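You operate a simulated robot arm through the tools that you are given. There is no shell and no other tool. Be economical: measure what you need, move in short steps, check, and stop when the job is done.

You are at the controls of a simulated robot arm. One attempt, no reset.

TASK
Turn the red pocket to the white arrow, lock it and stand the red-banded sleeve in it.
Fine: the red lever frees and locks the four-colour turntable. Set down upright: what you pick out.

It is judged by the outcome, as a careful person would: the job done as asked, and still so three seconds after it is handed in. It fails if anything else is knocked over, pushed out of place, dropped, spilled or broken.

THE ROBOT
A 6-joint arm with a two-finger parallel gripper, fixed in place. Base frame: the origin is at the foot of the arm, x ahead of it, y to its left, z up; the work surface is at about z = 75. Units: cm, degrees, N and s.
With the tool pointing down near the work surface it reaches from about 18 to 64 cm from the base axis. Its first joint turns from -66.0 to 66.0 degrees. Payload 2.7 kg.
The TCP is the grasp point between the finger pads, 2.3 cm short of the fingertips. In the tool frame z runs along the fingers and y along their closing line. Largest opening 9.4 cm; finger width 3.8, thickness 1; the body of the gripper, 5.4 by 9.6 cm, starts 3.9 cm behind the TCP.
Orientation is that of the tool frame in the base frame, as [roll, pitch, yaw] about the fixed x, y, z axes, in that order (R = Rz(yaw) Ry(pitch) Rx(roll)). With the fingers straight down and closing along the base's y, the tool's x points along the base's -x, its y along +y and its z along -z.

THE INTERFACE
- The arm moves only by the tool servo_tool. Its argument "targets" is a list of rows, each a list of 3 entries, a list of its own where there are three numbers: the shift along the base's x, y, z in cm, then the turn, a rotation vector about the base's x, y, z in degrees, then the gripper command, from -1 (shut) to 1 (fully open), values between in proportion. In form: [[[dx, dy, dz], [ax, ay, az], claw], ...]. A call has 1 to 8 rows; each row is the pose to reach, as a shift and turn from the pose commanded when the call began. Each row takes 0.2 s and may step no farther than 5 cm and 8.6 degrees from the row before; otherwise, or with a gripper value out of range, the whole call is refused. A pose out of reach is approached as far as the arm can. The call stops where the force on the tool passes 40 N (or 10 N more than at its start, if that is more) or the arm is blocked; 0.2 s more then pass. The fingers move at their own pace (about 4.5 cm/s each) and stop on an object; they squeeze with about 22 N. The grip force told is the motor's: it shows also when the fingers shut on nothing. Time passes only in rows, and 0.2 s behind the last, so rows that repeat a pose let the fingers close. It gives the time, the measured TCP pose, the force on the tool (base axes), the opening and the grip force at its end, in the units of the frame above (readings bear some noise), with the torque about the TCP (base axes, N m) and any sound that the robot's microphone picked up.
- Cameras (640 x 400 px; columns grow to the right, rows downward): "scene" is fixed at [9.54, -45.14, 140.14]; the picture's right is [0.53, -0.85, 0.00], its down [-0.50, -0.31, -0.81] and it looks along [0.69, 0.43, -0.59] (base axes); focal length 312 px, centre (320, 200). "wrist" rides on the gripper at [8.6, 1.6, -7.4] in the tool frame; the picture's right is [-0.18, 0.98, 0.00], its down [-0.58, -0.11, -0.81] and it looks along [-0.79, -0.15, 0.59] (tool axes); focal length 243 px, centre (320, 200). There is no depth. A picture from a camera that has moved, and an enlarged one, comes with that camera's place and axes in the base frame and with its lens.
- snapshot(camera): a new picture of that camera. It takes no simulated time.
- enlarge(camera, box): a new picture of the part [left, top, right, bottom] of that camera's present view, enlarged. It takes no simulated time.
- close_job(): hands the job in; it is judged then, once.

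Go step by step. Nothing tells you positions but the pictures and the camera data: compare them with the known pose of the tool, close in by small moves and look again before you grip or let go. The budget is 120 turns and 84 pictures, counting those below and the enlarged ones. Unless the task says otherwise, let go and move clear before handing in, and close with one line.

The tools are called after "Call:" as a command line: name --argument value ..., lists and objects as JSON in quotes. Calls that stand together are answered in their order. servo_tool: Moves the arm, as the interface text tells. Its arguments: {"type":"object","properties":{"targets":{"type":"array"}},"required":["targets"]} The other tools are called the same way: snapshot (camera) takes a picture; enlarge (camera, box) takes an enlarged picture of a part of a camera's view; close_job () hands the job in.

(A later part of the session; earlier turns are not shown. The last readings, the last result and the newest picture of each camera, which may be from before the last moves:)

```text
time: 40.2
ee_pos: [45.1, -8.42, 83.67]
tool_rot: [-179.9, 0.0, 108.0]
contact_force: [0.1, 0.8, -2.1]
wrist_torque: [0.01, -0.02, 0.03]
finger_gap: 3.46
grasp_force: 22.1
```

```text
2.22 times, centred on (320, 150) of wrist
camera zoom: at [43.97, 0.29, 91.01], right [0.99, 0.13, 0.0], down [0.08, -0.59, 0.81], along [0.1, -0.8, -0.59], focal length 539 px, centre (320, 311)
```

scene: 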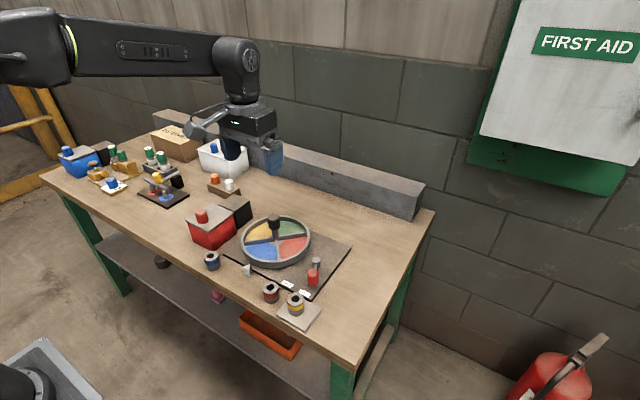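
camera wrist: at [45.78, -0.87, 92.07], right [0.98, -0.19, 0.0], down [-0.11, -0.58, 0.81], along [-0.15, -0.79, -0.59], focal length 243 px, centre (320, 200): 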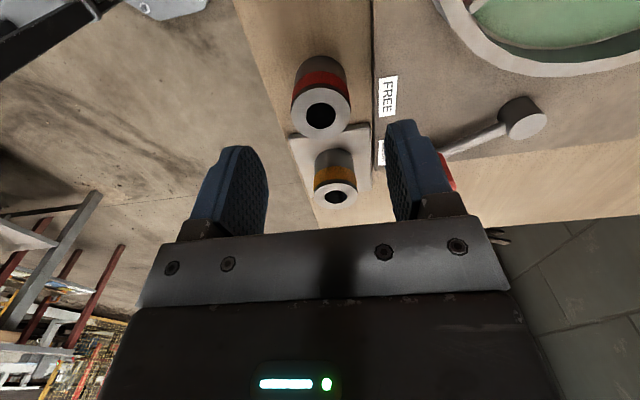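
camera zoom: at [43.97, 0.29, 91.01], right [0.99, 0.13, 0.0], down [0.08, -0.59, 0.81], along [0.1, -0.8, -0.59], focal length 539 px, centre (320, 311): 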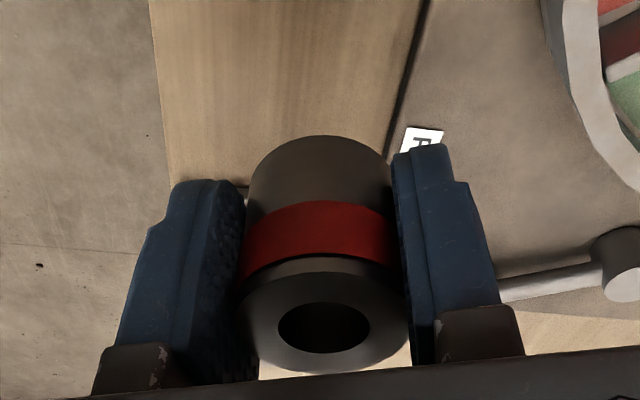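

It's held firmly. I'll continue at the same pace.

Call:
servo_tool --targets '[[[0.15, 0.15, 0], [0, 0, 1], -1], [[0.45, 0.45, 0], [0, 0, 4], -1], [[0.85, 0.9, 0], [0, 0, 8], -1], [[1.3, 1.4, 0], [0, 0, 12], -1], [[1.75, 1.9, 0], [0, 0, 16], -1], [[2.15, 2.4, 0], [0, 0, 20], -1], [[2.4, 2.7, 0], [0, 0, 23], -1], [[2.5, 2.8, 0], [0, 0, 24], -1]]'

Call:
servo_tool --targets '[[[0.15, 0.15, 0], [0, 0, 1], -1], [[0.45, 0.45, 0], [0, 0, 4], -1], [[0.85, 0.9, 0], [0, 0, 8], -1], [[1.3, 1.4, 0], [0, 0, 12], -1], [[1.75, 1.9, 0], [0, 0, 16], -1], [[2.15, 2.4, 0], [0, 0, 20], -1], [[2.4, 2.7, 0], [0, 0, 23], -1], [[2.5, 2.8, 0], [0, 0, 24], -1]]'

Call:
servo_tool --targets '[[[0.15, 0.15, 0], [0, 0, 1], -1], [[0.45, 0.45, 0], [0, 0, 4], -1], [[0.85, 0.9, 0], [0, 0, 8], -1], [[1.3, 1.4, 0], [0, 0, 12], -1], [[1.75, 1.9, 0], [0, 0, 16], -1], [[2.15, 2.4, 0], [0, 0, 20], -1], [[2.4, 2.7, 0], [0, 0, 23], -1], [[2.5, 2.8, 0], [0, 0, 24], -1]]'

Call:
snapshot --camera "wrist"

Call:
enlarge --camera "scene" --box '[220, 190, 330, 290]'

```text
time: 42.0
ee_pos: [47.75, -5.43, 83.51]
tool_rot: [-180.0, 0.0, 132.1]
contact_force: [-0.2, 0.1, -1.4]
wrist_torque: [-0.03, 0.03, 0.01]
finger_gap: 3.43
grasp_force: 21.5
```

```text
time: 43.8
ee_pos: [50.21, -2.77, 83.55]
tool_rot: [179.9, 0.0, 156.0]
contact_force: [-0.3, 0.4, -1.3]
wrist_torque: [0.0, 0.01, 0.03]
finger_gap: 3.44
grasp_force: 22.1
```

```text
time: 45.6
ee_pos: [52.75, 0.03, 83.57]
tool_rot: [180.0, 0.1, -179.9]
contact_force: [-0.8, -0.1, -2.0]
wrist_torque: [-0.01, 0.02, -0.05]
finger_gap: 3.44
grasp_force: 22.5
```

```text
46 pictures are left
camera wrist: at [44.05, 1.66, 90.97], right [0.18, 0.98, 0.0], down [0.58, -0.11, 0.81], along [0.79, -0.15, -0.59], focal length 243 px, centre (320, 200)
```

wrist: 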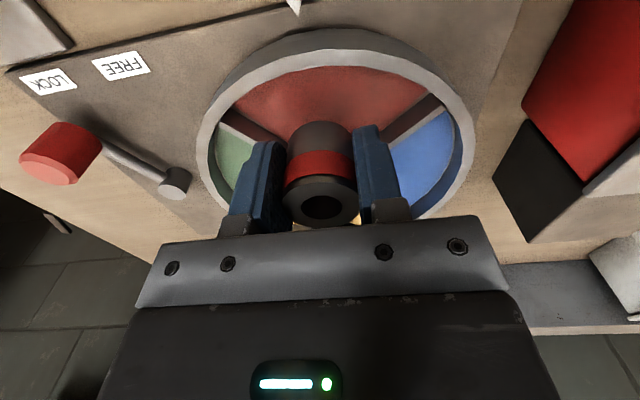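

```text
4.00 times, centred on (275, 240) of scene
camera zoom: at [9.54, -45.14, 140.14], right [0.53, -0.85, 0.0], down [-0.5, -0.31, -0.81], along [0.69, 0.43, -0.59], focal length 1248 px, centre (500, 40)
```

zoom: 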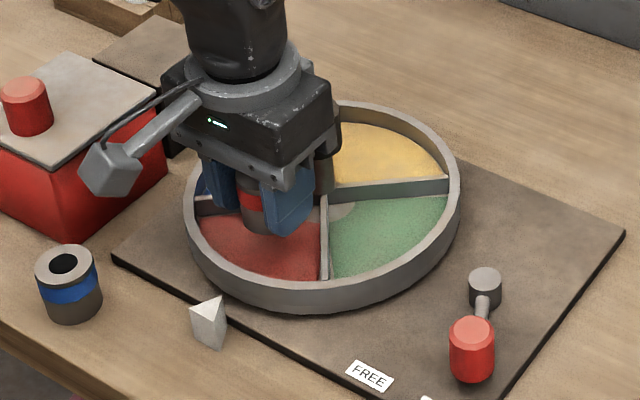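

The sleeve is above the red pocket. I'll shift 0.35 cm outward and lower gently in stages.

Call:
servo_tool --targets '[[[-0.1, 0, -0.3], [0, 0, 0], -1], [[-0.25, 0, -0.8], [0, 0, 0], -1], [[-0.35, 0, -1.3], [0, 0, 0], -1], [[-0.35, 0, -1.8], [0, 0, 0], -1], [[-0.35, 0, -2.3], [0, 0, 0], -1], [[-0.35, 0, -2.8], [0, 0, 0], -1], [[-0.35, 0, -3.2], [0, 0, 0], -1], [[-0.35, 0, -3.4], [0, 0, 0], -1]]'

Call:
enlarge --camera "scene" --box '[230, 210, 310, 280]'

Call:
snapshot --camera "wrist"

```text
time: 46.9
ee_pos: [52.61, -0.0, 81.78]
tool_rot: [179.9, 0.6, 180.0]
contact_force: [0.7, -0.1, 2.9]
wrist_torque: [-0.01, -0.17, 0.01]
finger_gap: 3.43
grasp_force: 22.0
stopped in row 6: the force on the tool passed its limit at 47 N (the readings are from after the stop); the commanded pose is now the measured one
```

```text
5.71 times, centred on (270, 245) of scene
camera zoom: at [9.54, -45.14, 140.14], right [0.53, -0.85, 0.0], down [-0.5, -0.31, -0.81], along [0.69, 0.43, -0.59], focal length 1783 px, centre (606, -57)
```

zoom: 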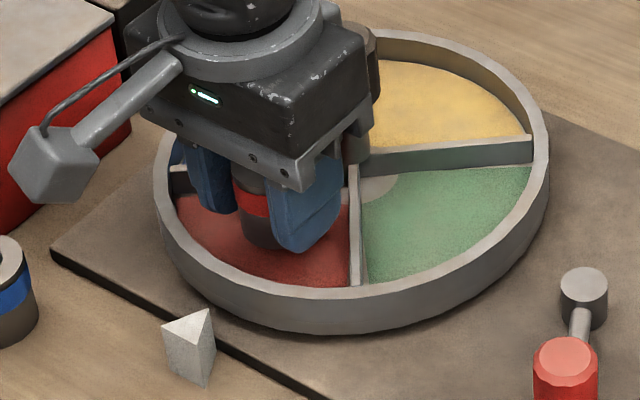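

```text
43 pictures are left
camera wrist: at [43.85, 1.64, 89.13], right [0.18, 0.98, 0.0], down [0.57, -0.11, 0.81], along [0.8, -0.15, -0.58], focal length 243 px, centre (320, 200)
```

wrist: 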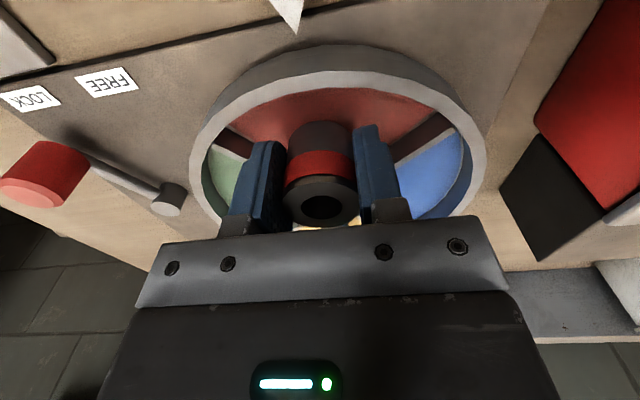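

The descent was blocked at TCP z 81.8. The knob beside the gripper body looks like the cause, so I'll look closer.

Call:
enlarge --camera "scene" --box '[240, 195, 300, 250]'

Call:
enlarge --camera "wrist" --box '[180, 40, 500, 240]'

```text
7.27 times, centred on (270, 222) of scene
camera zoom: at [9.54, -45.14, 140.14], right [0.53, -0.85, 0.0], down [-0.5, -0.31, -0.81], along [0.69, 0.43, -0.59], focal length 2270 px, centre (684, 36)
```

zoom: 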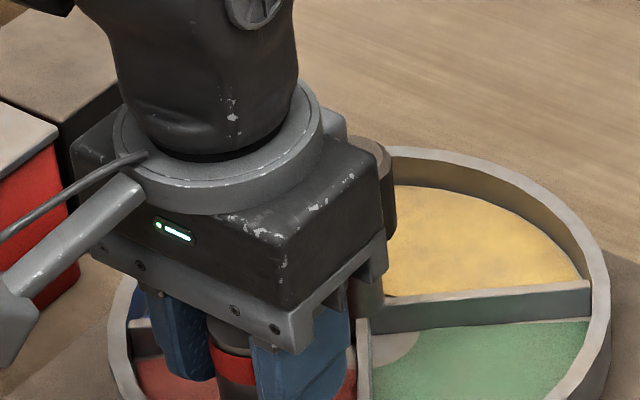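

```text
2.00 times, centred on (340, 140) of wrist
camera zoom: at [43.85, 1.64, 89.13], right [0.18, 0.98, 0.0], down [0.57, -0.11, 0.81], along [0.8, -0.15, -0.58], focal length 485 px, centre (280, 320)
```

zoom: 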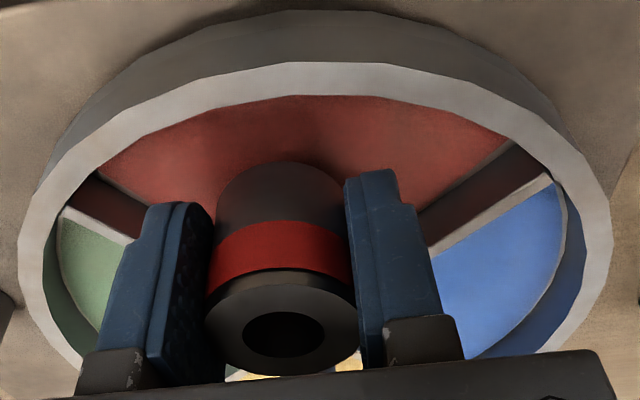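

The grey block on the gripper's far side came down on the knob's top. I have to place with the tool yawed about 38° so that block and body pass beside the knob. I also need a higher grip so the fingertips stay above the rim. I'll lift, straighten, and take the sleeve back to free table at (44, -7.5) to regrip.

Call:
servo_tool --targets '[[[0, 0, 0.3], [0, 0.2, 0], -1], [[0, 0, 0.7], [0, 0.4, 0], -1], [[0, 0, 1.2], [0, 0.6, 0], -1], [[0, 0, 1.6], [0, 0.6, 0], -1], [[0, 0, 1.9], [0, 0.6, 0], -1], [[0, 0, 2.0], [0, 0.6, 0], -1]]'

Call:
servo_tool --targets '[[[-0.15, -0.15, 0], [0, 0, -1], -1], [[-0.55, -0.5, 0], [0, 0, -4], -1], [[-1.1, -1, 0], [0, 0, -7], -1], [[-1.7, -1.5, 0], [0, 0, -10], -1], [[-2.4, -2.1, 0], [0, 0, -13], -1], [[-3.1, -2.7, 0], [0, 0, -16], -1], [[-3.7, -3.2, 0], [0, 0, -19], -1], [[-4.1, -3.5, 0], [0, 0, -20], -1]]'

Call:
servo_tool --targets '[[[-0.15, -0.15, 0], [0, 0, -1], -1], [[-0.55, -0.5, 0], [0, 0, -4], -1], [[-1.1, -1, 0], [0, 0, -7], -1], [[-1.7, -1.5, 0], [0, 0, -10], -1], [[-2.4, -2.1, 0], [0, 0, -13], -1], [[-3.2, -2.7, 0], [0, 0, -16], -1], [[-4.0, -3.4, 0], [0, 0, -17.5], -1], [[-4.5, -4.0, 0], [0, 0, -18], -1]]'

Call:
snapshot --camera "wrist"

Call:
enlarge --camera "scene" --box '[220, 200, 340, 310]'

```text
time: 48.3
ee_pos: [52.43, 0.11, 83.9]
tool_rot: [-179.9, -0.1, -180.0]
contact_force: [0.4, 0.0, -2.6]
wrist_torque: [0.03, 0.0, 0.0]
finger_gap: 3.43
grasp_force: 22.4
```

```text
time: 50.1
ee_pos: [48.33, -3.34, 83.64]
tool_rot: [179.9, -0.1, 159.9]
contact_force: [0.9, 0.0, -1.2]
wrist_torque: [0.01, 0.01, 0.0]
finger_gap: 3.42
grasp_force: 21.7
```

```text
time: 51.9
ee_pos: [44.05, -7.54, 83.68]
tool_rot: [-180.0, -0.2, 141.9]
contact_force: [-0.2, -0.5, -1.1]
wrist_torque: [0.01, -0.01, -0.02]
finger_gap: 3.43
grasp_force: 22.0
```

```text
40 pictures are left
camera wrist: at [38.15, -0.9, 91.13], right [0.75, 0.66, 0.0], down [0.39, -0.45, 0.81], along [0.53, -0.6, -0.59], focal length 243 px, centre (320, 200)
```

wrist: 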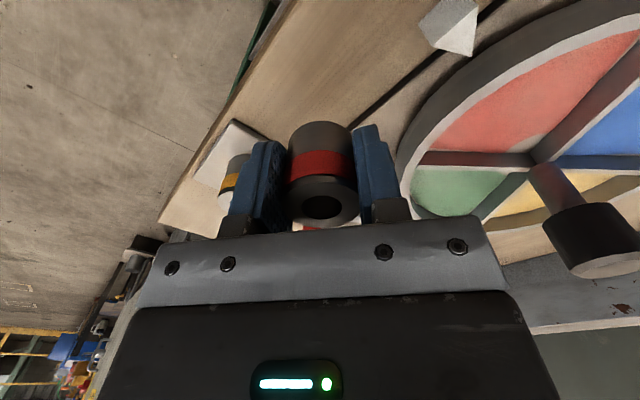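

```text
3.64 times, centred on (280, 255) of scene
camera zoom: at [9.54, -45.14, 140.14], right [0.53, -0.85, 0.0], down [-0.5, -0.31, -0.81], along [0.69, 0.43, -0.59], focal length 1135 px, centre (466, 0)
```

zoom: 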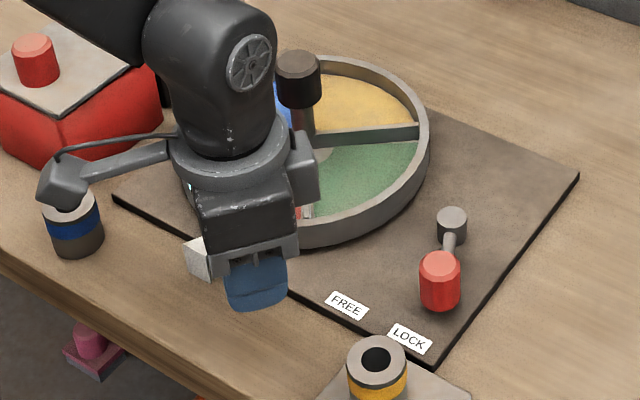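

The sleeve is above free table. I'll lower it gently.

Call:
servo_tool --targets '[[[0, 0, -0.3], [0, 0, 0], -1], [[0, 0, -0.9], [0, 0, 0], -1], [[0, 0, -1.7], [0, 0, 0], -1], [[0, 0, -2.5], [0, 0, 0], -1], [[0, 0, -3.3], [0, 0, 0], -1], [[0, 0, -4.1], [0, 0, 0], -1], [[0, 0, -4.8], [0, 0, 0], -1], [[0, 0, -5.2], [0, 0, 0], -1]]'

Call:
servo_tool --targets '[[[0, 0, -0.1], [0, 0, 0], -1], [[0, 0, -0.2], [0, 0, 0], -1], [[0, 0, -0.3], [0, 0, 0], -1], [[0, 0, -0.4], [0, 0, 0], -1]]'

```text
time: 53.7
ee_pos: [43.96, -7.53, 78.6]
tool_rot: [-180.0, -0.1, 142.0]
contact_force: [0.8, -0.4, -1.3]
wrist_torque: [-0.01, 0.04, 0.01]
finger_gap: 3.46
grasp_force: 21.8
```

```text
time: 54.7
ee_pos: [43.85, -7.55, 78.25]
tool_rot: [-180.0, -0.1, 142.0]
contact_force: [-0.3, 0.0, -0.2]
wrist_torque: [-0.02, 0.0, 0.05]
finger_gap: 3.43
grasp_force: 22.4
```

Call:
servo_tool --targets '[[[0, 0, -0.1], [0, 0, 0], -1], [[0, 0, -0.2], [0, 0, 0], -1], [[0, 0, -0.3], [0, 0, 0], -1], [[0, 0, -0.3], [0, 0, 0], -1]]'

Call:
enlarge --camera "scene" --box '[230, 230, 310, 300]'

```text
time: 55.7
ee_pos: [43.96, -7.39, 77.9]
tool_rot: [-180.0, 0.0, 142.0]
contact_force: [-0.9, 0.0, -1.1]
wrist_torque: [-0.03, -0.01, -0.02]
finger_gap: 3.45
grasp_force: 22.6
```

```text
5.71 times, centred on (270, 265) of scene
camera zoom: at [9.54, -45.14, 140.14], right [0.53, -0.85, 0.0], down [-0.5, -0.31, -0.81], along [0.69, 0.43, -0.59], focal length 1783 px, centre (606, -171)
```

zoom: 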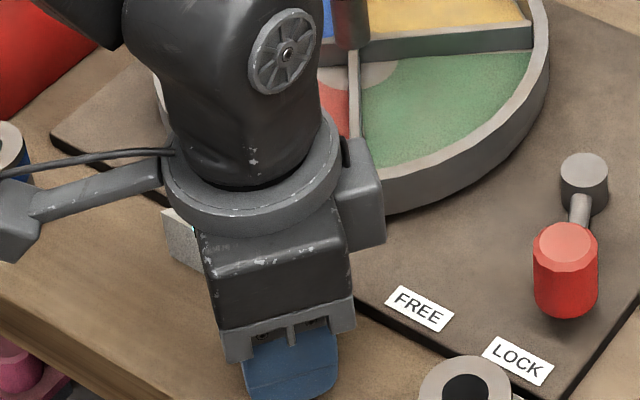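

No contact yet. I'll continue in 0.1 steps.

Call:
servo_tool --targets '[[[0, 0, -0.1], [0, 0, 0], -1], [[0, 0, -0.15], [0, 0, 0], -1], [[0, 0, -0.2], [0, 0, 0], -1], [[0, 0, -0.2], [0, 0, 0], -1]]'

```text
time: 56.7
ee_pos: [43.86, -7.3, 77.82]
tool_rot: [179.9, -0.1, 142.1]
contact_force: [-10.7, 5.4, 33.9]
wrist_torque: [-0.08, 0.33, -0.08]
finger_gap: 3.45
grasp_force: 21.6
```

Contact with the table. I'll ease 0.1 and open slowly, then look.

Call:
servo_tool --targets '[[[0, 0, 0.15], [0, 0, 0], -1], [[0, 0, 0.15], [0, 0, 0], -0.2], [[0, 0, 0.15], [0, 0, 0], 0.0], [[0, 0, 0.15], [0, 0, 0], 0.1], [[0, 0, 1.3], [0, 0, 0], 0.1], [[0, 0, 1.3], [0, 0, 0], 0.1]]'

Call:
snapshot --camera "wrist"

Call:
enlarge --camera "scene" --box '[230, 230, 310, 300]'

```text
time: 58.1
ee_pos: [43.98, -7.45, 78.96]
tool_rot: [180.0, -0.2, 141.9]
contact_force: [-0.2, 0.1, 0.3]
wrist_torque: [0.02, 0.04, 0.04]
finger_gap: 5.17
grasp_force: 0.1
```

```text
37 pictures are left
camera wrist: at [38.12, -0.84, 86.4], right [0.75, 0.66, 0.0], down [0.39, -0.44, 0.81], along [0.53, -0.6, -0.59], focal length 243 px, centre (320, 200)
```

wrist: 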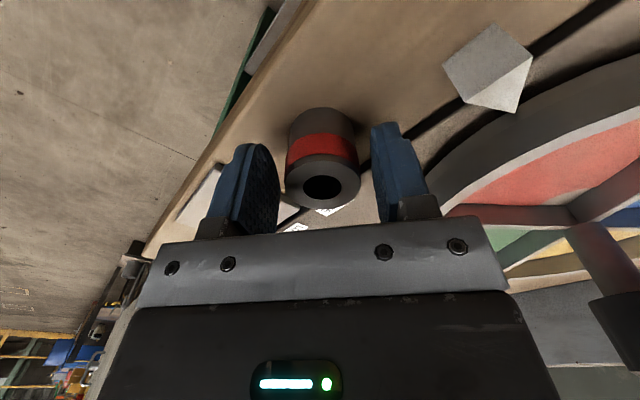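

```text
5.71 times, centred on (270, 265) of scene
camera zoom: at [9.54, -45.14, 140.14], right [0.53, -0.85, 0.0], down [-0.5, -0.31, -0.81], along [0.69, 0.43, -0.59], focal length 1783 px, centre (606, -171)
```

zoom: 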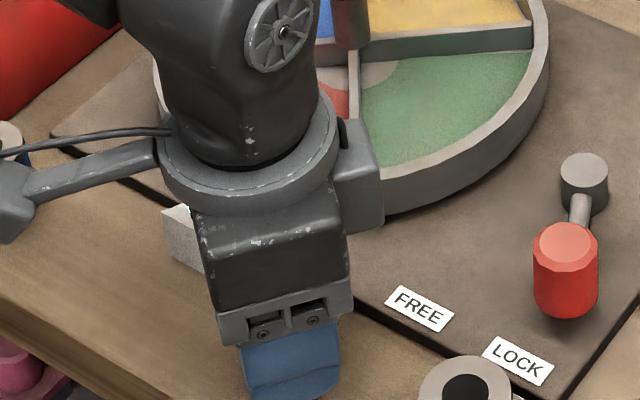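

The sleeve stands upright, with its top near z 79.2. I'll regrip it higher at z 79.2 and test with a slow lift.

Call:
servo_tool --targets '[[[0, 0, 0.2], [0, 0, 0], 0.1], [[0, 0, 0.2], [0, 0, 0], -1], [[0, 0, 0.2], [0, 0, 0], -1], [[0, 0, 0.2], [0, 0, 0], -1], [[0, 0, 0.2], [0, 0, 0], -1], [[0, 0, 0.2], [0, 0, 0], -1]]'

Call:
servo_tool --targets '[[[0, 0, 0.1], [0, 0, 0], -1], [[0, 0, 0.3], [0, 0, 0], -1], [[0, 0, 0.5], [0, 0, 0], -1], [[0, 0, 0.7], [0, 0, 0], -1], [[0, 0, 0.8], [0, 0, 0], -1], [[0, 0, 0.8], [0, 0, 0], -1]]'

Call:
enlarge --camera "wrist" --box '[220, 60, 420, 240]'

```text
time: 59.5
ee_pos: [43.9, -7.42, 79.21]
tool_rot: [-180.0, 0.0, 141.9]
contact_force: [-0.4, -1.4, 0.3]
wrist_torque: [0.0, 0.04, 0.01]
finger_gap: 3.43
grasp_force: 21.8
```

```text
time: 60.9
ee_pos: [43.97, -7.51, 79.94]
tool_rot: [-180.0, -0.1, 142.0]
contact_force: [-0.3, 0.6, -1.6]
wrist_torque: [0.02, -0.02, -0.02]
finger_gap: 3.43
grasp_force: 22.1
```

```text
2.22 times, centred on (320, 150) of wrist
camera zoom: at [38.21, -0.91, 87.42], right [0.75, 0.66, 0.0], down [0.39, -0.44, 0.81], along [0.53, -0.6, -0.59], focal length 539 px, centre (320, 311)
```

zoom: 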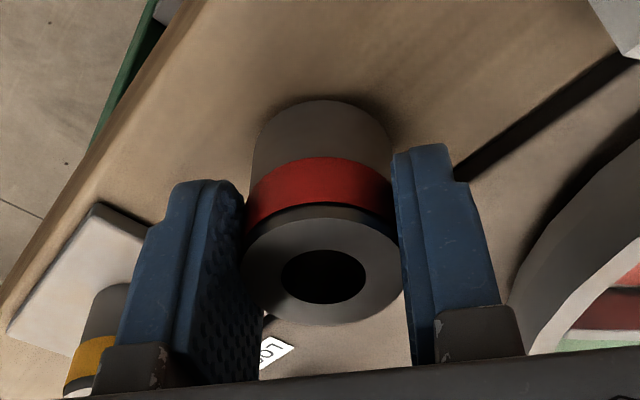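

It's held again. I'll lift gently to z 84 and carry it over to the pocket, keeping this yaw.

Call:
servo_tool --targets '[[[0, 0, 0.2], [0, 0, 0], -1], [[0, 0, 0.6], [0, 0, 0], -1], [[0, 0, 1.2], [0, 0, 0], -1], [[0, 0, 1.9], [0, 0, 0], -1], [[0, 0, 2.6], [0, 0, 0], -1], [[0, 0, 3.3], [0, 0, 0], -1], [[0, 0, 3.8], [0, 0, 0], -1], [[0, 0, 4.1], [0, 0, 0], -1]]'

Call:
enlarge --camera "wrist" --box '[220, 60, 420, 240]'

```text
time: 62.7
ee_pos: [43.9, -7.49, 84.17]
tool_rot: [-179.9, 0.0, 142.1]
contact_force: [-0.4, -0.1, -1.0]
wrist_torque: [0.01, 0.0, 0.0]
finger_gap: 3.44
grasp_force: 22.1
```

```text
2.22 times, centred on (320, 150) of wrist
camera zoom: at [38.13, -0.83, 91.5], right [0.75, 0.66, 0.0], down [0.39, -0.44, 0.81], along [0.53, -0.6, -0.59], focal length 539 px, centre (320, 311)
```

zoom: 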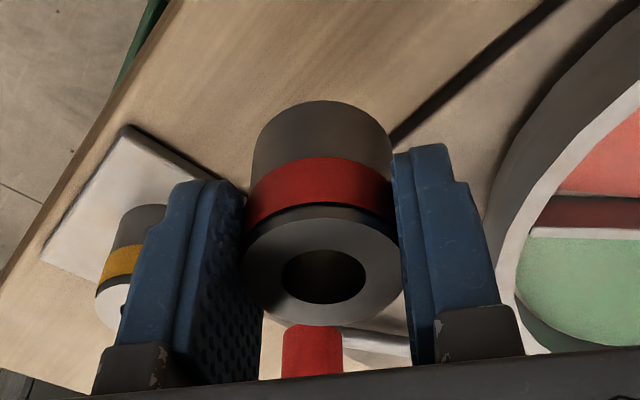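

No slip. Now the carry.

Call:
servo_tool --targets '[[[0.15, 0.15, 0], [0, 0, 0], -1], [[0.6, 0.5, 0], [0, 0, 0], -1], [[1.2, 1.05, 0], [0, 0, 0], -1], [[1.9, 1.7, 0], [0, 0, 0], -1], [[2.6, 2.35, 0], [0, 0, 0], -1], [[3.3, 3.0, 0], [0, 0, 0], -1], [[3.9, 3.5, 0], [0, 0, 0], -1], [[4.2, 3.75, 0], [0, 0, 0], -1]]'

Call:
servo_tool --targets '[[[0.15, 0.15, 0], [0, 0, 0], -1], [[0.6, 0.5, 0], [0, 0, 0], -1], [[1.2, 1.05, 0], [0, 0, 0], -1], [[1.9, 1.7, 0], [0, 0, 0], -1], [[2.6, 2.35, 0], [0, 0, 0], -1], [[3.3, 3.0, 0], [0, 0, 0], -1], [[3.9, 3.5, 0], [0, 0, 0], -1], [[4.2, 3.75, 0], [0, 0, 0], -1]]'

Call:
snapshot --camera "wrist"

Call:
enlarge --camera "scene" --box '[230, 195, 320, 275]'

```text
time: 64.5
ee_pos: [48.12, -3.71, 84.05]
tool_rot: [-180.0, -0.1, 142.0]
contact_force: [0.8, 0.3, -1.0]
wrist_torque: [0.0, 0.03, 0.01]
finger_gap: 3.44
grasp_force: 21.9
```

```text
time: 66.3
ee_pos: [52.24, 0.17, 84.1]
tool_rot: [179.9, -0.1, 142.0]
contact_force: [1.0, -0.5, -1.3]
wrist_torque: [0.02, 0.01, 0.02]
finger_gap: 3.43
grasp_force: 21.8
```

```text
33 pictures are left
camera wrist: at [46.45, 6.66, 91.52], right [0.75, 0.66, 0.0], down [0.39, -0.44, 0.81], along [0.53, -0.6, -0.59], focal length 243 px, centre (320, 200)
```

wrist: 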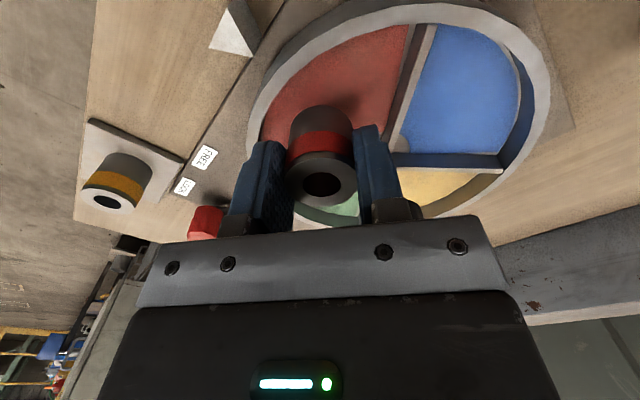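

```text
5.00 times, centred on (275, 235) of scene
camera zoom: at [9.54, -45.14, 140.14], right [0.53, -0.85, 0.0], down [-0.5, -0.31, -0.81], along [0.69, 0.43, -0.59], focal length 1560 px, centre (545, 25)
```

zoom: 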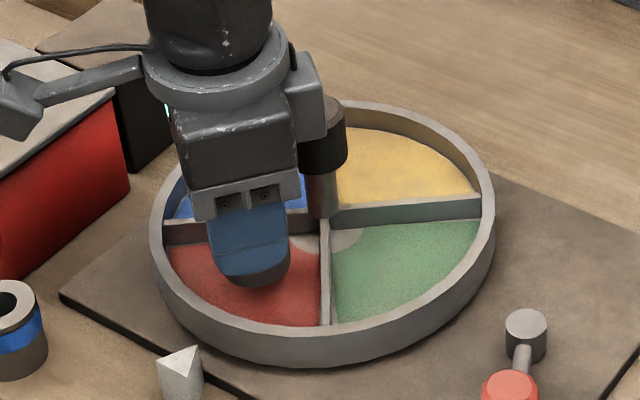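

The sleeve is above the red pocket at (52.2, 0.1), and the block passes beside the knob. I'll lower slowly.

Call:
servo_tool --targets '[[[0, -0.05, -0.2], [0, 0, 0], -1], [[0, -0.1, -0.6], [0, 0, 0], -1], [[0, -0.1, -1.0], [0, 0, 0], -1], [[0, -0.1, -1.5], [0, 0, 0], -1], [[0, -0.1, -2.0], [0, 0, 0], -1], [[0, -0.1, -2.4], [0, 0, 0], -1], [[0, -0.1, -2.7], [0, 0, 0], -1], [[0, -0.1, -2.9], [0, 0, 0], -1]]'

Call:
enlarge --camera "wrist" --box '[200, 0, 520, 240]'

Call:
enlarge --camera "scene" --box '[230, 195, 320, 275]'

```text
time: 68.1
ee_pos: [52.44, -0.11, 81.37]
tool_rot: [179.7, 0.1, 142.0]
contact_force: [1.6, 0.1, 18.1]
wrist_torque: [-0.26, 0.04, 0.01]
finger_gap: 3.43
grasp_force: 22.4
```

```text
1.67 times, centred on (360, 120) of wrist
camera zoom: at [46.62, 6.52, 88.72], right [0.75, 0.66, 0.0], down [0.39, -0.44, 0.81], along [0.54, -0.6, -0.59], focal length 404 px, centre (253, 333)
```

zoom: 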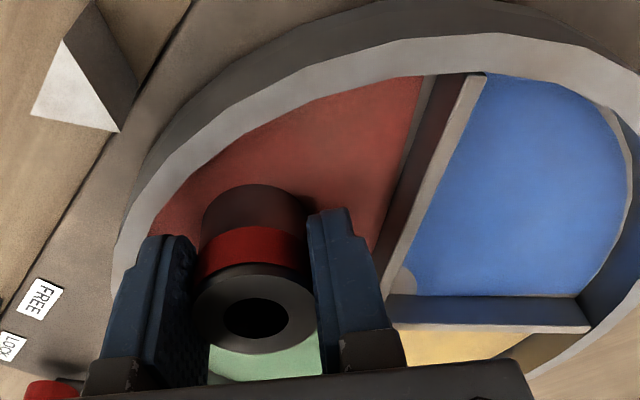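

```text
5.00 times, centred on (275, 235) of scene
camera zoom: at [9.51, -45.14, 140.14], right [0.53, -0.85, 0.0], down [-0.5, -0.31, -0.81], along [0.69, 0.43, -0.59], focal length 1560 px, centre (545, 25)
```

zoom: 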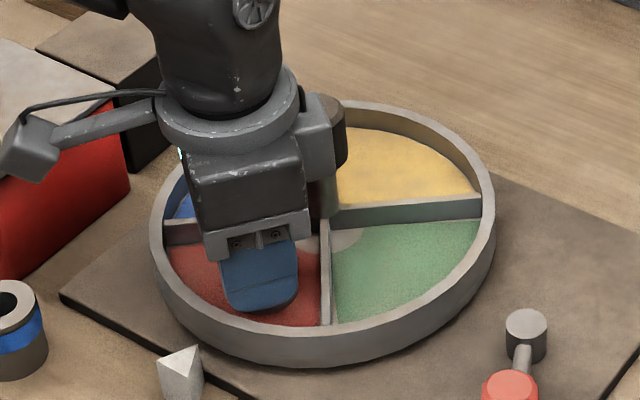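

Contact is at 18 N and lies under the sleeve, so it appears to stand on the pocket floor. I'll ease slightly and open just a little.

Call:
servo_tool --targets '[[[0, 0, 0.1], [0.2, 0, 0], -1], [[0, 0, 0.1], [0.2, 0, 0], -1]]'

```text
time: 68.7
ee_pos: [52.36, -0.06, 81.24]
tool_rot: [179.8, -0.1, 142.0]
contact_force: [9.4, -2.6, 12.3]
wrist_torque: [-0.35, -0.4, 0.2]
finger_gap: 3.45
grasp_force: 22.1
```

Call:
servo_tool --targets '[[[0, 0, 0.1], [0, 0, 0], -1], [[0, 0, 0.1], [0, 0, 0], -1]]'

Call:
enlarge --camera "wrist" --box '[220, 60, 420, 240]'

```text
time: 69.3
ee_pos: [52.53, -0.02, 81.28]
tool_rot: [179.7, -0.2, 142.0]
contact_force: [17.3, -2.6, -1.5]
wrist_torque: [-0.07, -0.52, 0.26]
finger_gap: 3.42
grasp_force: 21.8
```

```text
2.22 times, centred on (320, 150) of wrist
camera zoom: at [46.61, 6.49, 88.77], right [0.75, 0.66, 0.0], down [0.39, -0.45, 0.8], along [0.53, -0.6, -0.59], focal length 539 px, centre (320, 311)
```

zoom: 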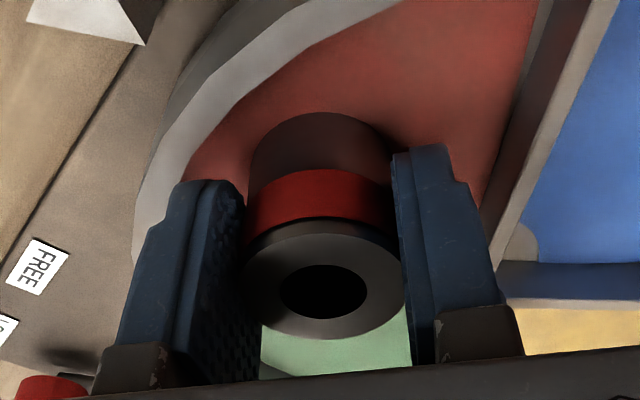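

A side force of 17 N suggests the outer finger's corner touches the rim. I'll raise 0.5 and look at the forces again.

Call:
servo_tool --targets '[[[0, 0, 0.2], [0, 0, 0], -1], [[0, 0, 0.4], [0, 0, 0], -1], [[0, 0, 0.6], [0, 0, 0], -1], [[0, 0, 0.6], [0, 0, 0], -1]]'

Call:
enlarge --camera "wrist" --box '[220, 60, 420, 240]'

Call:
enlarge --camera "scene" --box '[240, 220, 300, 275]'

```text
time: 70.3
ee_pos: [52.32, -0.08, 81.95]
tool_rot: [179.8, -0.3, 142.0]
contact_force: [-0.4, 0.3, -1.1]
wrist_torque: [-0.02, 0.03, -0.02]
finger_gap: 3.43
grasp_force: 22.0
```

```text
2.22 times, centred on (320, 150) of wrist
camera zoom: at [46.48, 6.45, 89.47], right [0.75, 0.66, 0.0], down [0.39, -0.45, 0.8], along [0.53, -0.6, -0.6], focal length 539 px, centre (320, 311)
```

zoom: 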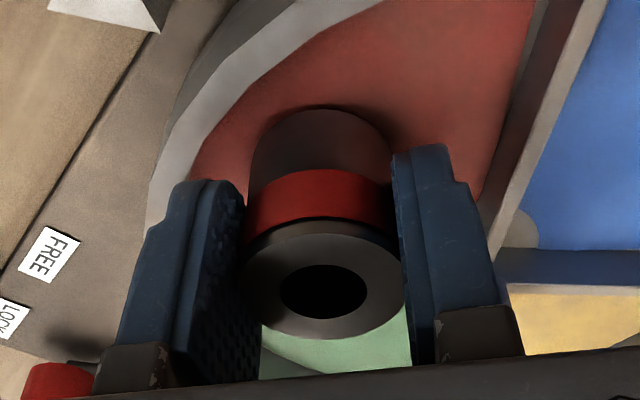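

```text
7.27 times, centred on (270, 248) of scene
camera zoom: at [9.54, -45.14, 140.14], right [0.53, -0.85, 0.0], down [-0.5, -0.31, -0.81], along [0.69, 0.43, -0.59], focal length 2270 px, centre (684, -146)
```

zoom: 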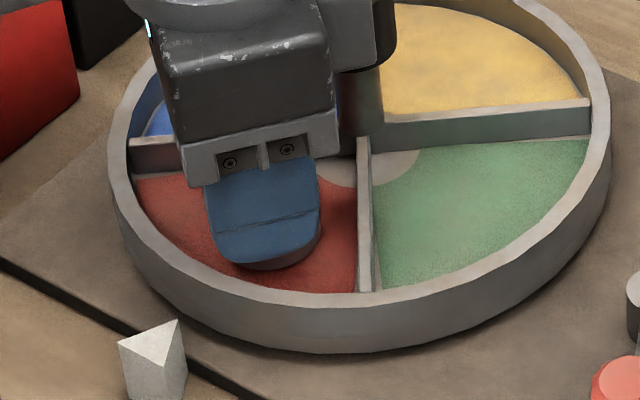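

All free at z 81.95, and the turntable is undisturbed. The floor is at about 77.4 and the rim top about 79.2. I'll lower to z 81.65 with the tips just over the rim, then open to a gap of 3.75 so the sleeve slides down the last few mm guided by the fingers.

Call:
servo_tool --targets '[[[0, 0, -0.1], [0, 0, 0], -1], [[0, 0, -0.2], [0, 0, 0], -1], [[0, 0, -0.3], [0, 0, 0], -1], [[0, 0, -0.3], [0, 0, 0], -1]]'

```text
time: 71.3
ee_pos: [52.4, -0.2, 81.67]
tool_rot: [179.7, -0.2, 142.1]
contact_force: [0.1, 0.2, -1.0]
wrist_torque: [-0.01, 0.0, 0.02]
finger_gap: 3.42
grasp_force: 21.9
```

Call:
servo_tool --targets '[[[0, 0.1, -0.1], [0, 0, 0], -1], [[0, 0.1, -0.15], [0, 0, 0], -1], [[0, 0.1, -0.15], [0, 0, 0], -1]]'

```text
time: 72.1
ee_pos: [52.37, 0.06, 81.65]
tool_rot: [179.9, -0.2, 142.0]
contact_force: [-0.1, 0.3, -1.8]
wrist_torque: [0.03, -0.04, -0.01]
finger_gap: 3.43
grasp_force: 22.0
```

Still free of contact. I'll open just slightly so the sleeve settles between the fingers.

Call:
servo_tool --targets '[[[0, 0, 0], [0, 0, 0], -0.22], [[0, 0, 0], [0, 0, 0], -0.2], [[0, 0, 0], [0, 0, 0], -0.2]]'

Call:
enlarge --camera "wrist" --box '[220, 60, 420, 240]'

Call:
enlarge --camera "scene" --box '[240, 220, 300, 275]'

```text
time: 72.9
ee_pos: [52.31, -0.03, 81.6]
tool_rot: [179.8, -0.2, 142.0]
contact_force: [0.2, 0.2, 0.2]
wrist_torque: [-0.05, 0.0, -0.01]
finger_gap: 3.75
grasp_force: 0.1
```

```text
2.22 times, centred on (320, 150) of wrist
camera zoom: at [46.5, 6.54, 88.96], right [0.75, 0.66, 0.0], down [0.39, -0.45, 0.8], along [0.53, -0.6, -0.59], focal length 539 px, centre (320, 311)
```

zoom: 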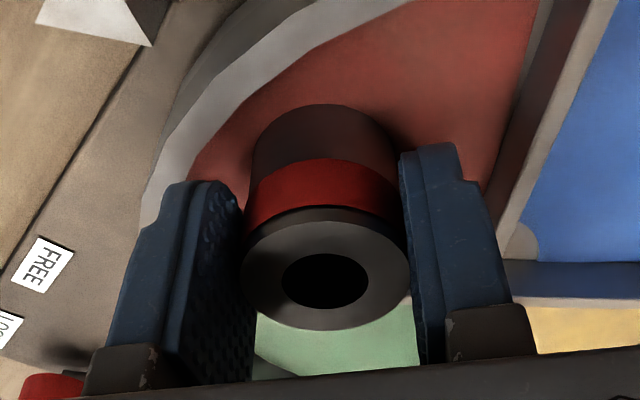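

```text
7.27 times, centred on (270, 248) of scene
camera zoom: at [9.54, -45.14, 140.14], right [0.53, -0.85, 0.0], down [-0.5, -0.31, -0.81], along [0.69, 0.43, -0.59], focal length 2270 px, centre (684, -146)
```

zoom: 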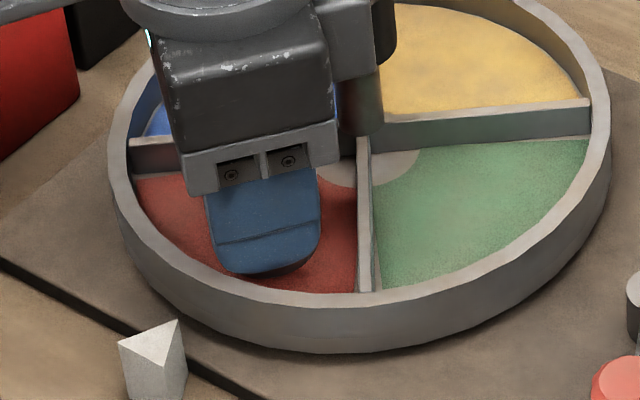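

The sleeve has settled upright between the fingers. I'll open further and rise straight up.

Call:
servo_tool --targets '[[[0, 0, 0], [0, 0, 0], -0.1], [[0, 0, 0], [0, 0, 0], 0.0], [[0, 0, 0.3], [0, 0, 0], 0.05], [[0, 0, 1.0], [0, 0, 0], 0.05], [[0, 0, 2.5], [0, 0, 0], 0.05], [[0, 0, 5], [0, 0, 0], 0.05], [[0, 0, 9], [0, 0, 0], 0.05], [[-2, 0, 12], [0, 0, 0], 0.05]]'

Call:
servo_tool --targets '[[[-3, -4, 1], [0, 0, 0], 0.05], [[-6, -8, 2], [0, 0, 0], 0.05], [[-9, -12, 3], [0, 0, 0], 0.05], [[-11, -15, 4], [0, 0, 0], 0.05]]'

Call:
snapshot --camera "scene"

Call:
enlarge --camera "scene" --box '[210, 190, 340, 330]'

```text
time: 74.7
ee_pos: [50.24, -0.06, 93.56]
tool_rot: [179.9, -0.2, 142.0]
contact_force: [-0.4, 0.2, 0.0]
wrist_torque: [0.0, 0.01, 0.01]
finger_gap: 4.92
grasp_force: 0.0
```

```text
refused: row 1 steps farther than a row can; nothing moved
```

```text
24 pictures are left
```

scene: 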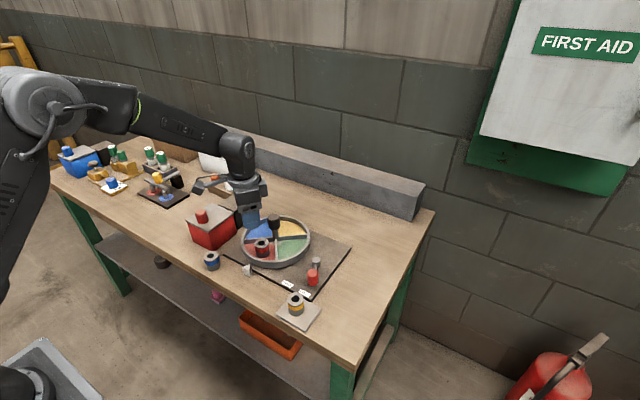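

```text
2.86 times, centred on (275, 260) of scene
camera zoom: at [9.54, -45.14, 140.14], right [0.53, -0.85, 0.0], down [-0.5, -0.31, -0.81], along [0.69, 0.43, -0.59], focal length 892 px, centre (449, 29)
```

zoom: 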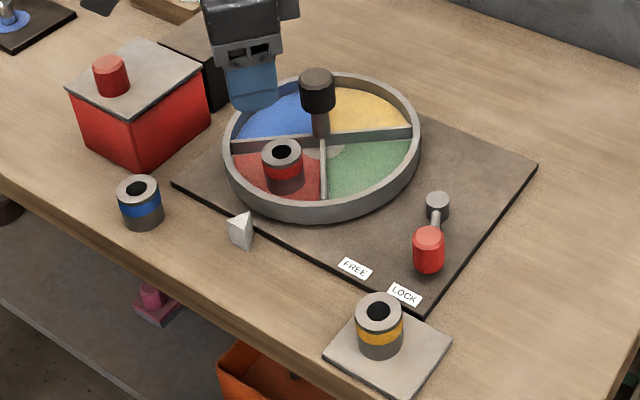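

The sleeve stands in the red pocket and the lever is at LOCK. Before handing in, I'll move the arm aside and check the pocket's alignment with the arrow.

Call:
servo_tool --targets '[[[-3, 0, 2], [0, 0, 0], 0.05], [[-6, 0, 4], [0, 0, 0], 0.05], [[-9, 0, 6], [0, 0, 0], 0.05], [[-10, 0, 10], [0, 0, 5], 0.05], [[-10, 0, 14], [0, 0, 12], 0.05], [[-10, 0, 18], [0, 0, 20], 0.05], [[-10, 0, 20], [0, 0, 28], 0.05], [[-10, 0, 20], [0, 0, 36], 0.05]]'

Call:
snapshot --camera "wrist"

Call:
enlarge --camera "scene" --box '[230, 205, 320, 285]'

```text
time: 76.5
ee_pos: [40.32, 0.08, 113.85]
tool_rot: [179.7, -0.2, 178.2]
contact_force: [0.1, 0.0, 0.9]
wrist_torque: [-0.03, 0.01, 0.0]
finger_gap: 4.92
grasp_force: 0.1
```

```text
22 pictures are left
camera wrist: at [31.76, 1.87, 121.18], right [0.22, 0.98, 0.0], down [0.58, -0.13, 0.8], along [0.79, -0.17, -0.59], focal length 243 px, centre (320, 200)
```

wrist: 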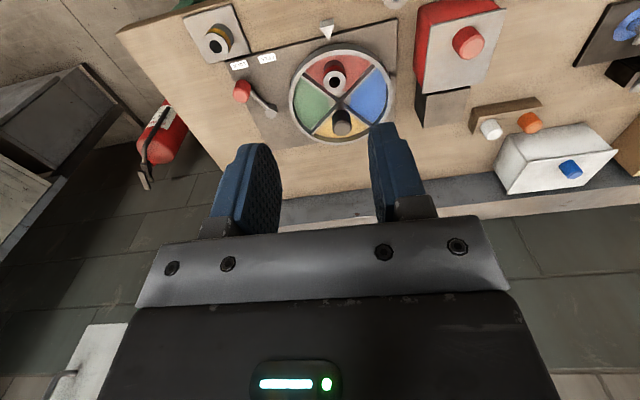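

```text
5.00 times, centred on (275, 245) of scene
camera zoom: at [9.54, -45.14, 140.14], right [0.53, -0.85, 0.0], down [-0.5, -0.31, -0.81], along [0.69, 0.43, -0.59], focal length 1560 px, centre (545, -25)
```

zoom: 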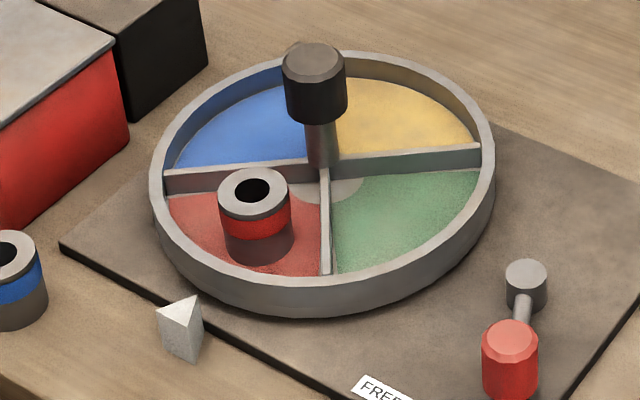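

Nearly a top view from the wrist; I'll enlarge it to measure the divider and arrow angles.

Call:
enlarge --camera "wrist" --box '[270, 10, 410, 150]'

```text
2.86 times, centred on (340, 80) of wrist
camera zoom: at [31.76, 1.87, 121.18], right [0.22, 0.98, 0.0], down [0.58, -0.13, 0.8], along [0.79, -0.17, -0.59], focal length 693 px, centre (263, 543)
```

zoom: 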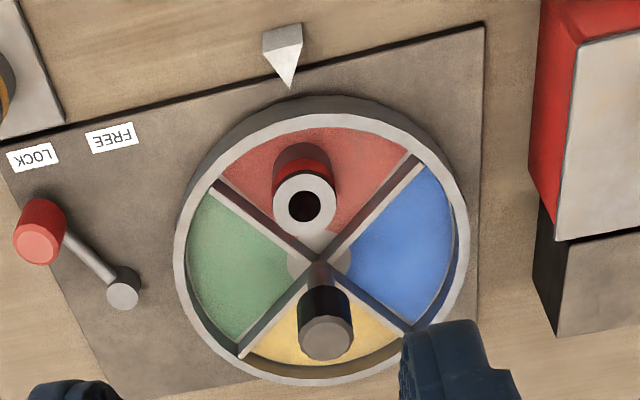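

Measured in base axes, the dividers lie at about 38.5° and 128°, so the red pocket is about 6.5° past the arrow. I probably nudged the rim while freeing the lever. I'll correct it: free the lever with a higher grip, turn the knob back about 6.5°, and lock again.

Call:
servo_tool --targets '[[[1.85, -2.83, -3.3], [0, 0, 0.5], 0.1], [[3.7, -5.66, -6.6], [0, 0, 1], 0.1], [[5.55, -8.5, -9.9], [0, 0, 1.8], 0.1], [[7.4, -11.3, -13.2], [0, 0, 1.8], 0.1], [[9.25, -14.1, -16.5], [0, 0, 1.8], 0.1], [[11.05, -17.0, -19.8], [0, 0, 1.8], 0.1], [[11.05, -17.0, -23.5], [0, 0, 1.8], 0.1]]'

Call:
snapshot --camera "wrist"

```text
time: 78.1
ee_pos: [51.28, -16.9, 90.29]
tool_rot: [179.8, -0.1, 179.7]
contact_force: [-0.5, -0.5, -0.1]
wrist_torque: [0.04, 0.0, -0.02]
finger_gap: 5.15
grasp_force: 0.0
```

```text
19 pictures are left
camera wrist: at [42.73, -15.27, 97.63], right [0.19, 0.98, 0.0], down [0.58, -0.11, 0.8], along [0.79, -0.15, -0.59], focal length 243 px, centre (320, 200)
```

wrist: 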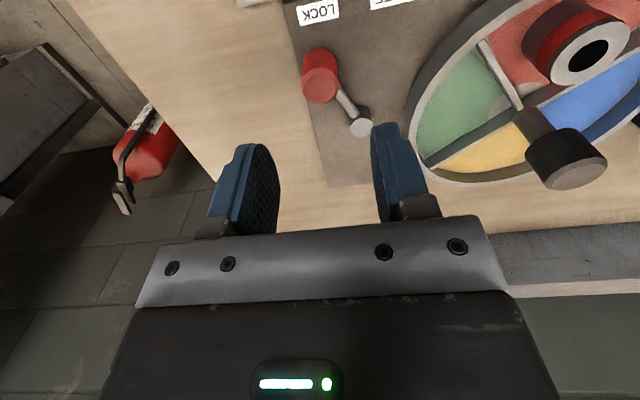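

The handle is centred. I'll descend to z 81.9 (tips 79.6, above the rim) and grip.

Call:
servo_tool --targets '[[[0.15, 0, -4], [0, 0, 0], 0.1], [[0.15, 0, -7], [0, 0, 0], 0.1], [[0.15, 0, -8.4], [0, 0, 0], 0.1], [[0.15, 0, -8.4], [0, 0, 0], -1], [[0.15, 0, -8.4], [0, 0, 0], -1], [[0.15, 0, -8.4], [0, 0, 0], -1], [[0.15, 0, -8.4], [0, 0, 0], -1]]'

```text
time: 79.7
ee_pos: [51.47, -16.9, 81.57]
tool_rot: [179.8, -0.3, 179.8]
contact_force: [2.3, -0.1, -6.0]
wrist_torque: [-0.49, -0.19, -0.11]
finger_gap: 2.69
grasp_force: 44.5
```

Call:
servo_tool --targets '[[[-0.25, 0.55, 0.1], [0, 0, 0], -1], [[-0.44, 1.13, 0.1], [0, 0, 0], -1], [[-0.63, 2.05, 0.1], [0, 0, 0], -1], [[-0.7, 3.0, 0.1], [0, 0, 0], -1], [[-0.63, 3.95, 0.1], [0, 0, 0], -1], [[-0.44, 4.87, 0.1], [0, 0, 0], -1], [[-0.2, 5.4, 0.1], [0, 0, 0], -1], [[-0.05, 5.65, 0.1], [0, 0, 0], -1]]'

Call:
enlarge --camera "scene" --box '[230, 205, 340, 305]'

```text
time: 81.5
ee_pos: [51.47, -11.3, 81.79]
tool_rot: [179.8, -0.2, 179.9]
contact_force: [-4.0, -6.8, -8.3]
wrist_torque: [-0.57, 0.09, -0.61]
finger_gap: 2.71
grasp_force: 44.9
```

```text
4.00 times, centred on (285, 255) of scene
camera zoom: at [9.55, -45.15, 140.13], right [0.53, -0.85, 0.0], down [-0.5, -0.31, -0.81], along [0.69, 0.43, -0.59], focal length 1248 px, centre (460, -20)
```

zoom: 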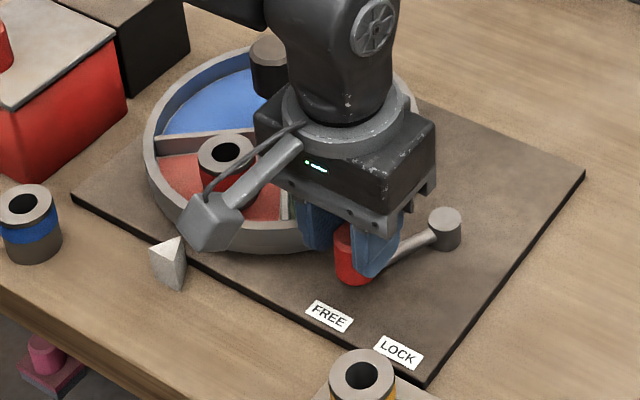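

The lever is at FREE. I'll release, rise and go above the knob.

Call:
servo_tool --targets '[[[0, -0.1, 0.1], [0, 0, 0], -0.3], [[0, -0.1, 0.1], [0, 0, 0], -0.15], [[0, -0.1, 0.3], [0, 0, 0], -0.1], [[0, -0.1, 4], [0, 0, 0], -0.1], [[0, -0.1, 8], [0, 0, 0], 0.1], [[0, -0.1, 12.5], [0, 0, 0], 0.3]]'

Call:
servo_tool --targets '[[[1.7, 2.8, 0], [0, 0, 0], 0.3], [[3.4, 5.6, 0], [0, 0, 0], 0.3], [[5.1, 8.4, 0], [0, 0, 0], 0.3], [[7.15, 11.4, 0], [0, 0, 0], 0.3]]'

Call:
snapshot --camera "wrist"

```text
time: 82.9
ee_pos: [51.26, -11.44, 94.32]
tool_rot: [179.8, -0.1, 179.8]
contact_force: [0.2, -0.4, 1.0]
wrist_torque: [-0.03, 0.0, 0.02]
finger_gap: 6.13
grasp_force: 0.1
```

```text
time: 83.9
ee_pos: [58.6, 0.13, 94.42]
tool_rot: [179.8, -0.3, 179.8]
contact_force: [0.1, -0.2, 0.9]
wrist_torque: [0.0, -0.01, 0.01]
finger_gap: 6.11
grasp_force: 0.0
```

```text
17 pictures are left
camera wrist: at [49.97, 1.66, 101.7], right [0.19, 0.98, 0.0], down [0.58, -0.11, 0.8], along [0.79, -0.15, -0.59], focal length 243 px, centre (320, 200)
```

wrist: 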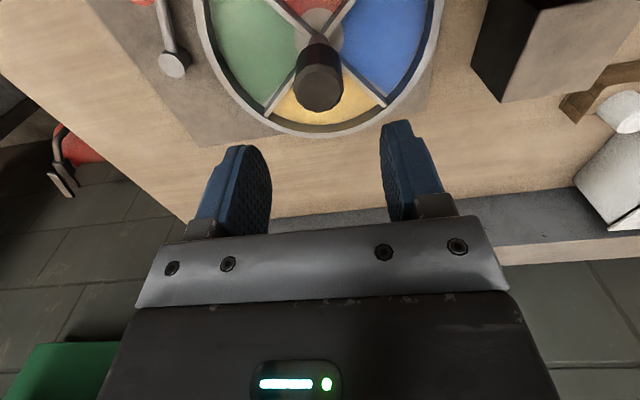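

The offset is still about -6.6°, so nothing moved this time. I'll grip the knob.

Call:
servo_tool --targets '[[[0, -0.05, -4], [0, 0, 0], 0.3], [[0, -0.05, -8], [0, 0, 0], 0.3], [[0, -0.05, -10.3], [0, 0, 0], 0.3], [[0, -0.05, -10.3], [0, 0, 0], -1], [[0, -0.05, -10.3], [0, 0, 0], -1], [[0, -0.05, -10.3], [0, 0, 0], -1], [[0, -0.05, -10.3], [0, 0, 0], -1]]'

Call:
servo_tool --targets '[[[0, 0, 0], [0, 0, 1], -1], [[0, 0, 0], [0, 0, 2.5], -1], [[0, 0, 0], [0, 0, 4], -1], [[0, 0, 0], [0, 0, 5.5], -1], [[0, 0, 0], [0, 0, 6.5], -1], [[0, 0, 0], [0, 0, 6.5], -1]]'

Call:
servo_tool --targets '[[[0, 0, 0], [0, 0, 0], -0.5], [[0, 0, 0], [0, 0, 0], 0], [[0, 0, 0], [0, 0, 0], 0.3], [[0, 0, 4], [0, 0, 0], 0.3], [[0, 0, 8], [0, 0, 0], 0.3], [[-1, 0, 12], [0, 0, 0], 0.3]]'

Call:
servo_tool --targets '[[[-3, 0, 1], [0, 0, -1], 0.05], [[-6, 0, 3], [0, 0, -2], 0.05], [[-9, 0, 5], [0, 0, -3], 0.05], [[-12, 0, 7], [0, 0, -4.5], 0.05], [[-15, 0, 9], [0, 0, -6.5], 0.05], [[-17, 0, 11], [0, 0, -6.5], 0.05]]'

Call:
snapshot --camera "wrist"

```text
time: 85.5
ee_pos: [58.6, 0.06, 84.01]
tool_rot: [179.8, -0.2, 179.9]
contact_force: [2.1, 20.6, -4.9]
wrist_torque: [-0.94, -0.46, 0.03]
finger_gap: 3.36
grasp_force: 45.9
```

```text
time: 86.9
ee_pos: [58.46, 0.04, 83.88]
tool_rot: [179.8, -0.5, -173.6]
contact_force: [-12.3, 17.7, 3.8]
wrist_torque: [-1.03, -0.03, 0.0]
finger_gap: 3.39
grasp_force: 45.6
```

```text
time: 88.3
ee_pos: [57.56, -0.23, 96.03]
tool_rot: [179.7, -0.2, -173.8]
contact_force: [0.1, 0.1, -0.6]
wrist_torque: [-0.02, -0.01, 0.02]
finger_gap: 6.1
grasp_force: 0.0
```

```text
time: 89.7
ee_pos: [40.78, -0.01, 106.94]
tool_rot: [179.9, -0.3, 179.9]
contact_force: [-0.6, 0.8, -0.1]
wrist_torque: [0.0, -0.01, -0.01]
finger_gap: 4.95
grasp_force: 0.1
```

```text
16 pictures are left
camera wrist: at [32.13, 1.6, 114.36], right [0.19, 0.98, 0.0], down [0.58, -0.11, 0.8], along [0.79, -0.15, -0.6], focal length 243 px, centre (320, 200)
```

wrist: 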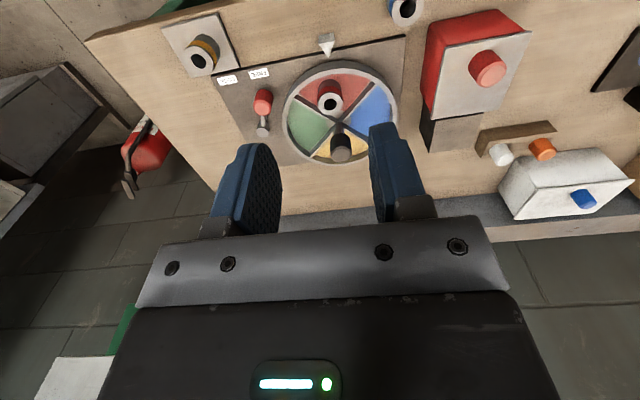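

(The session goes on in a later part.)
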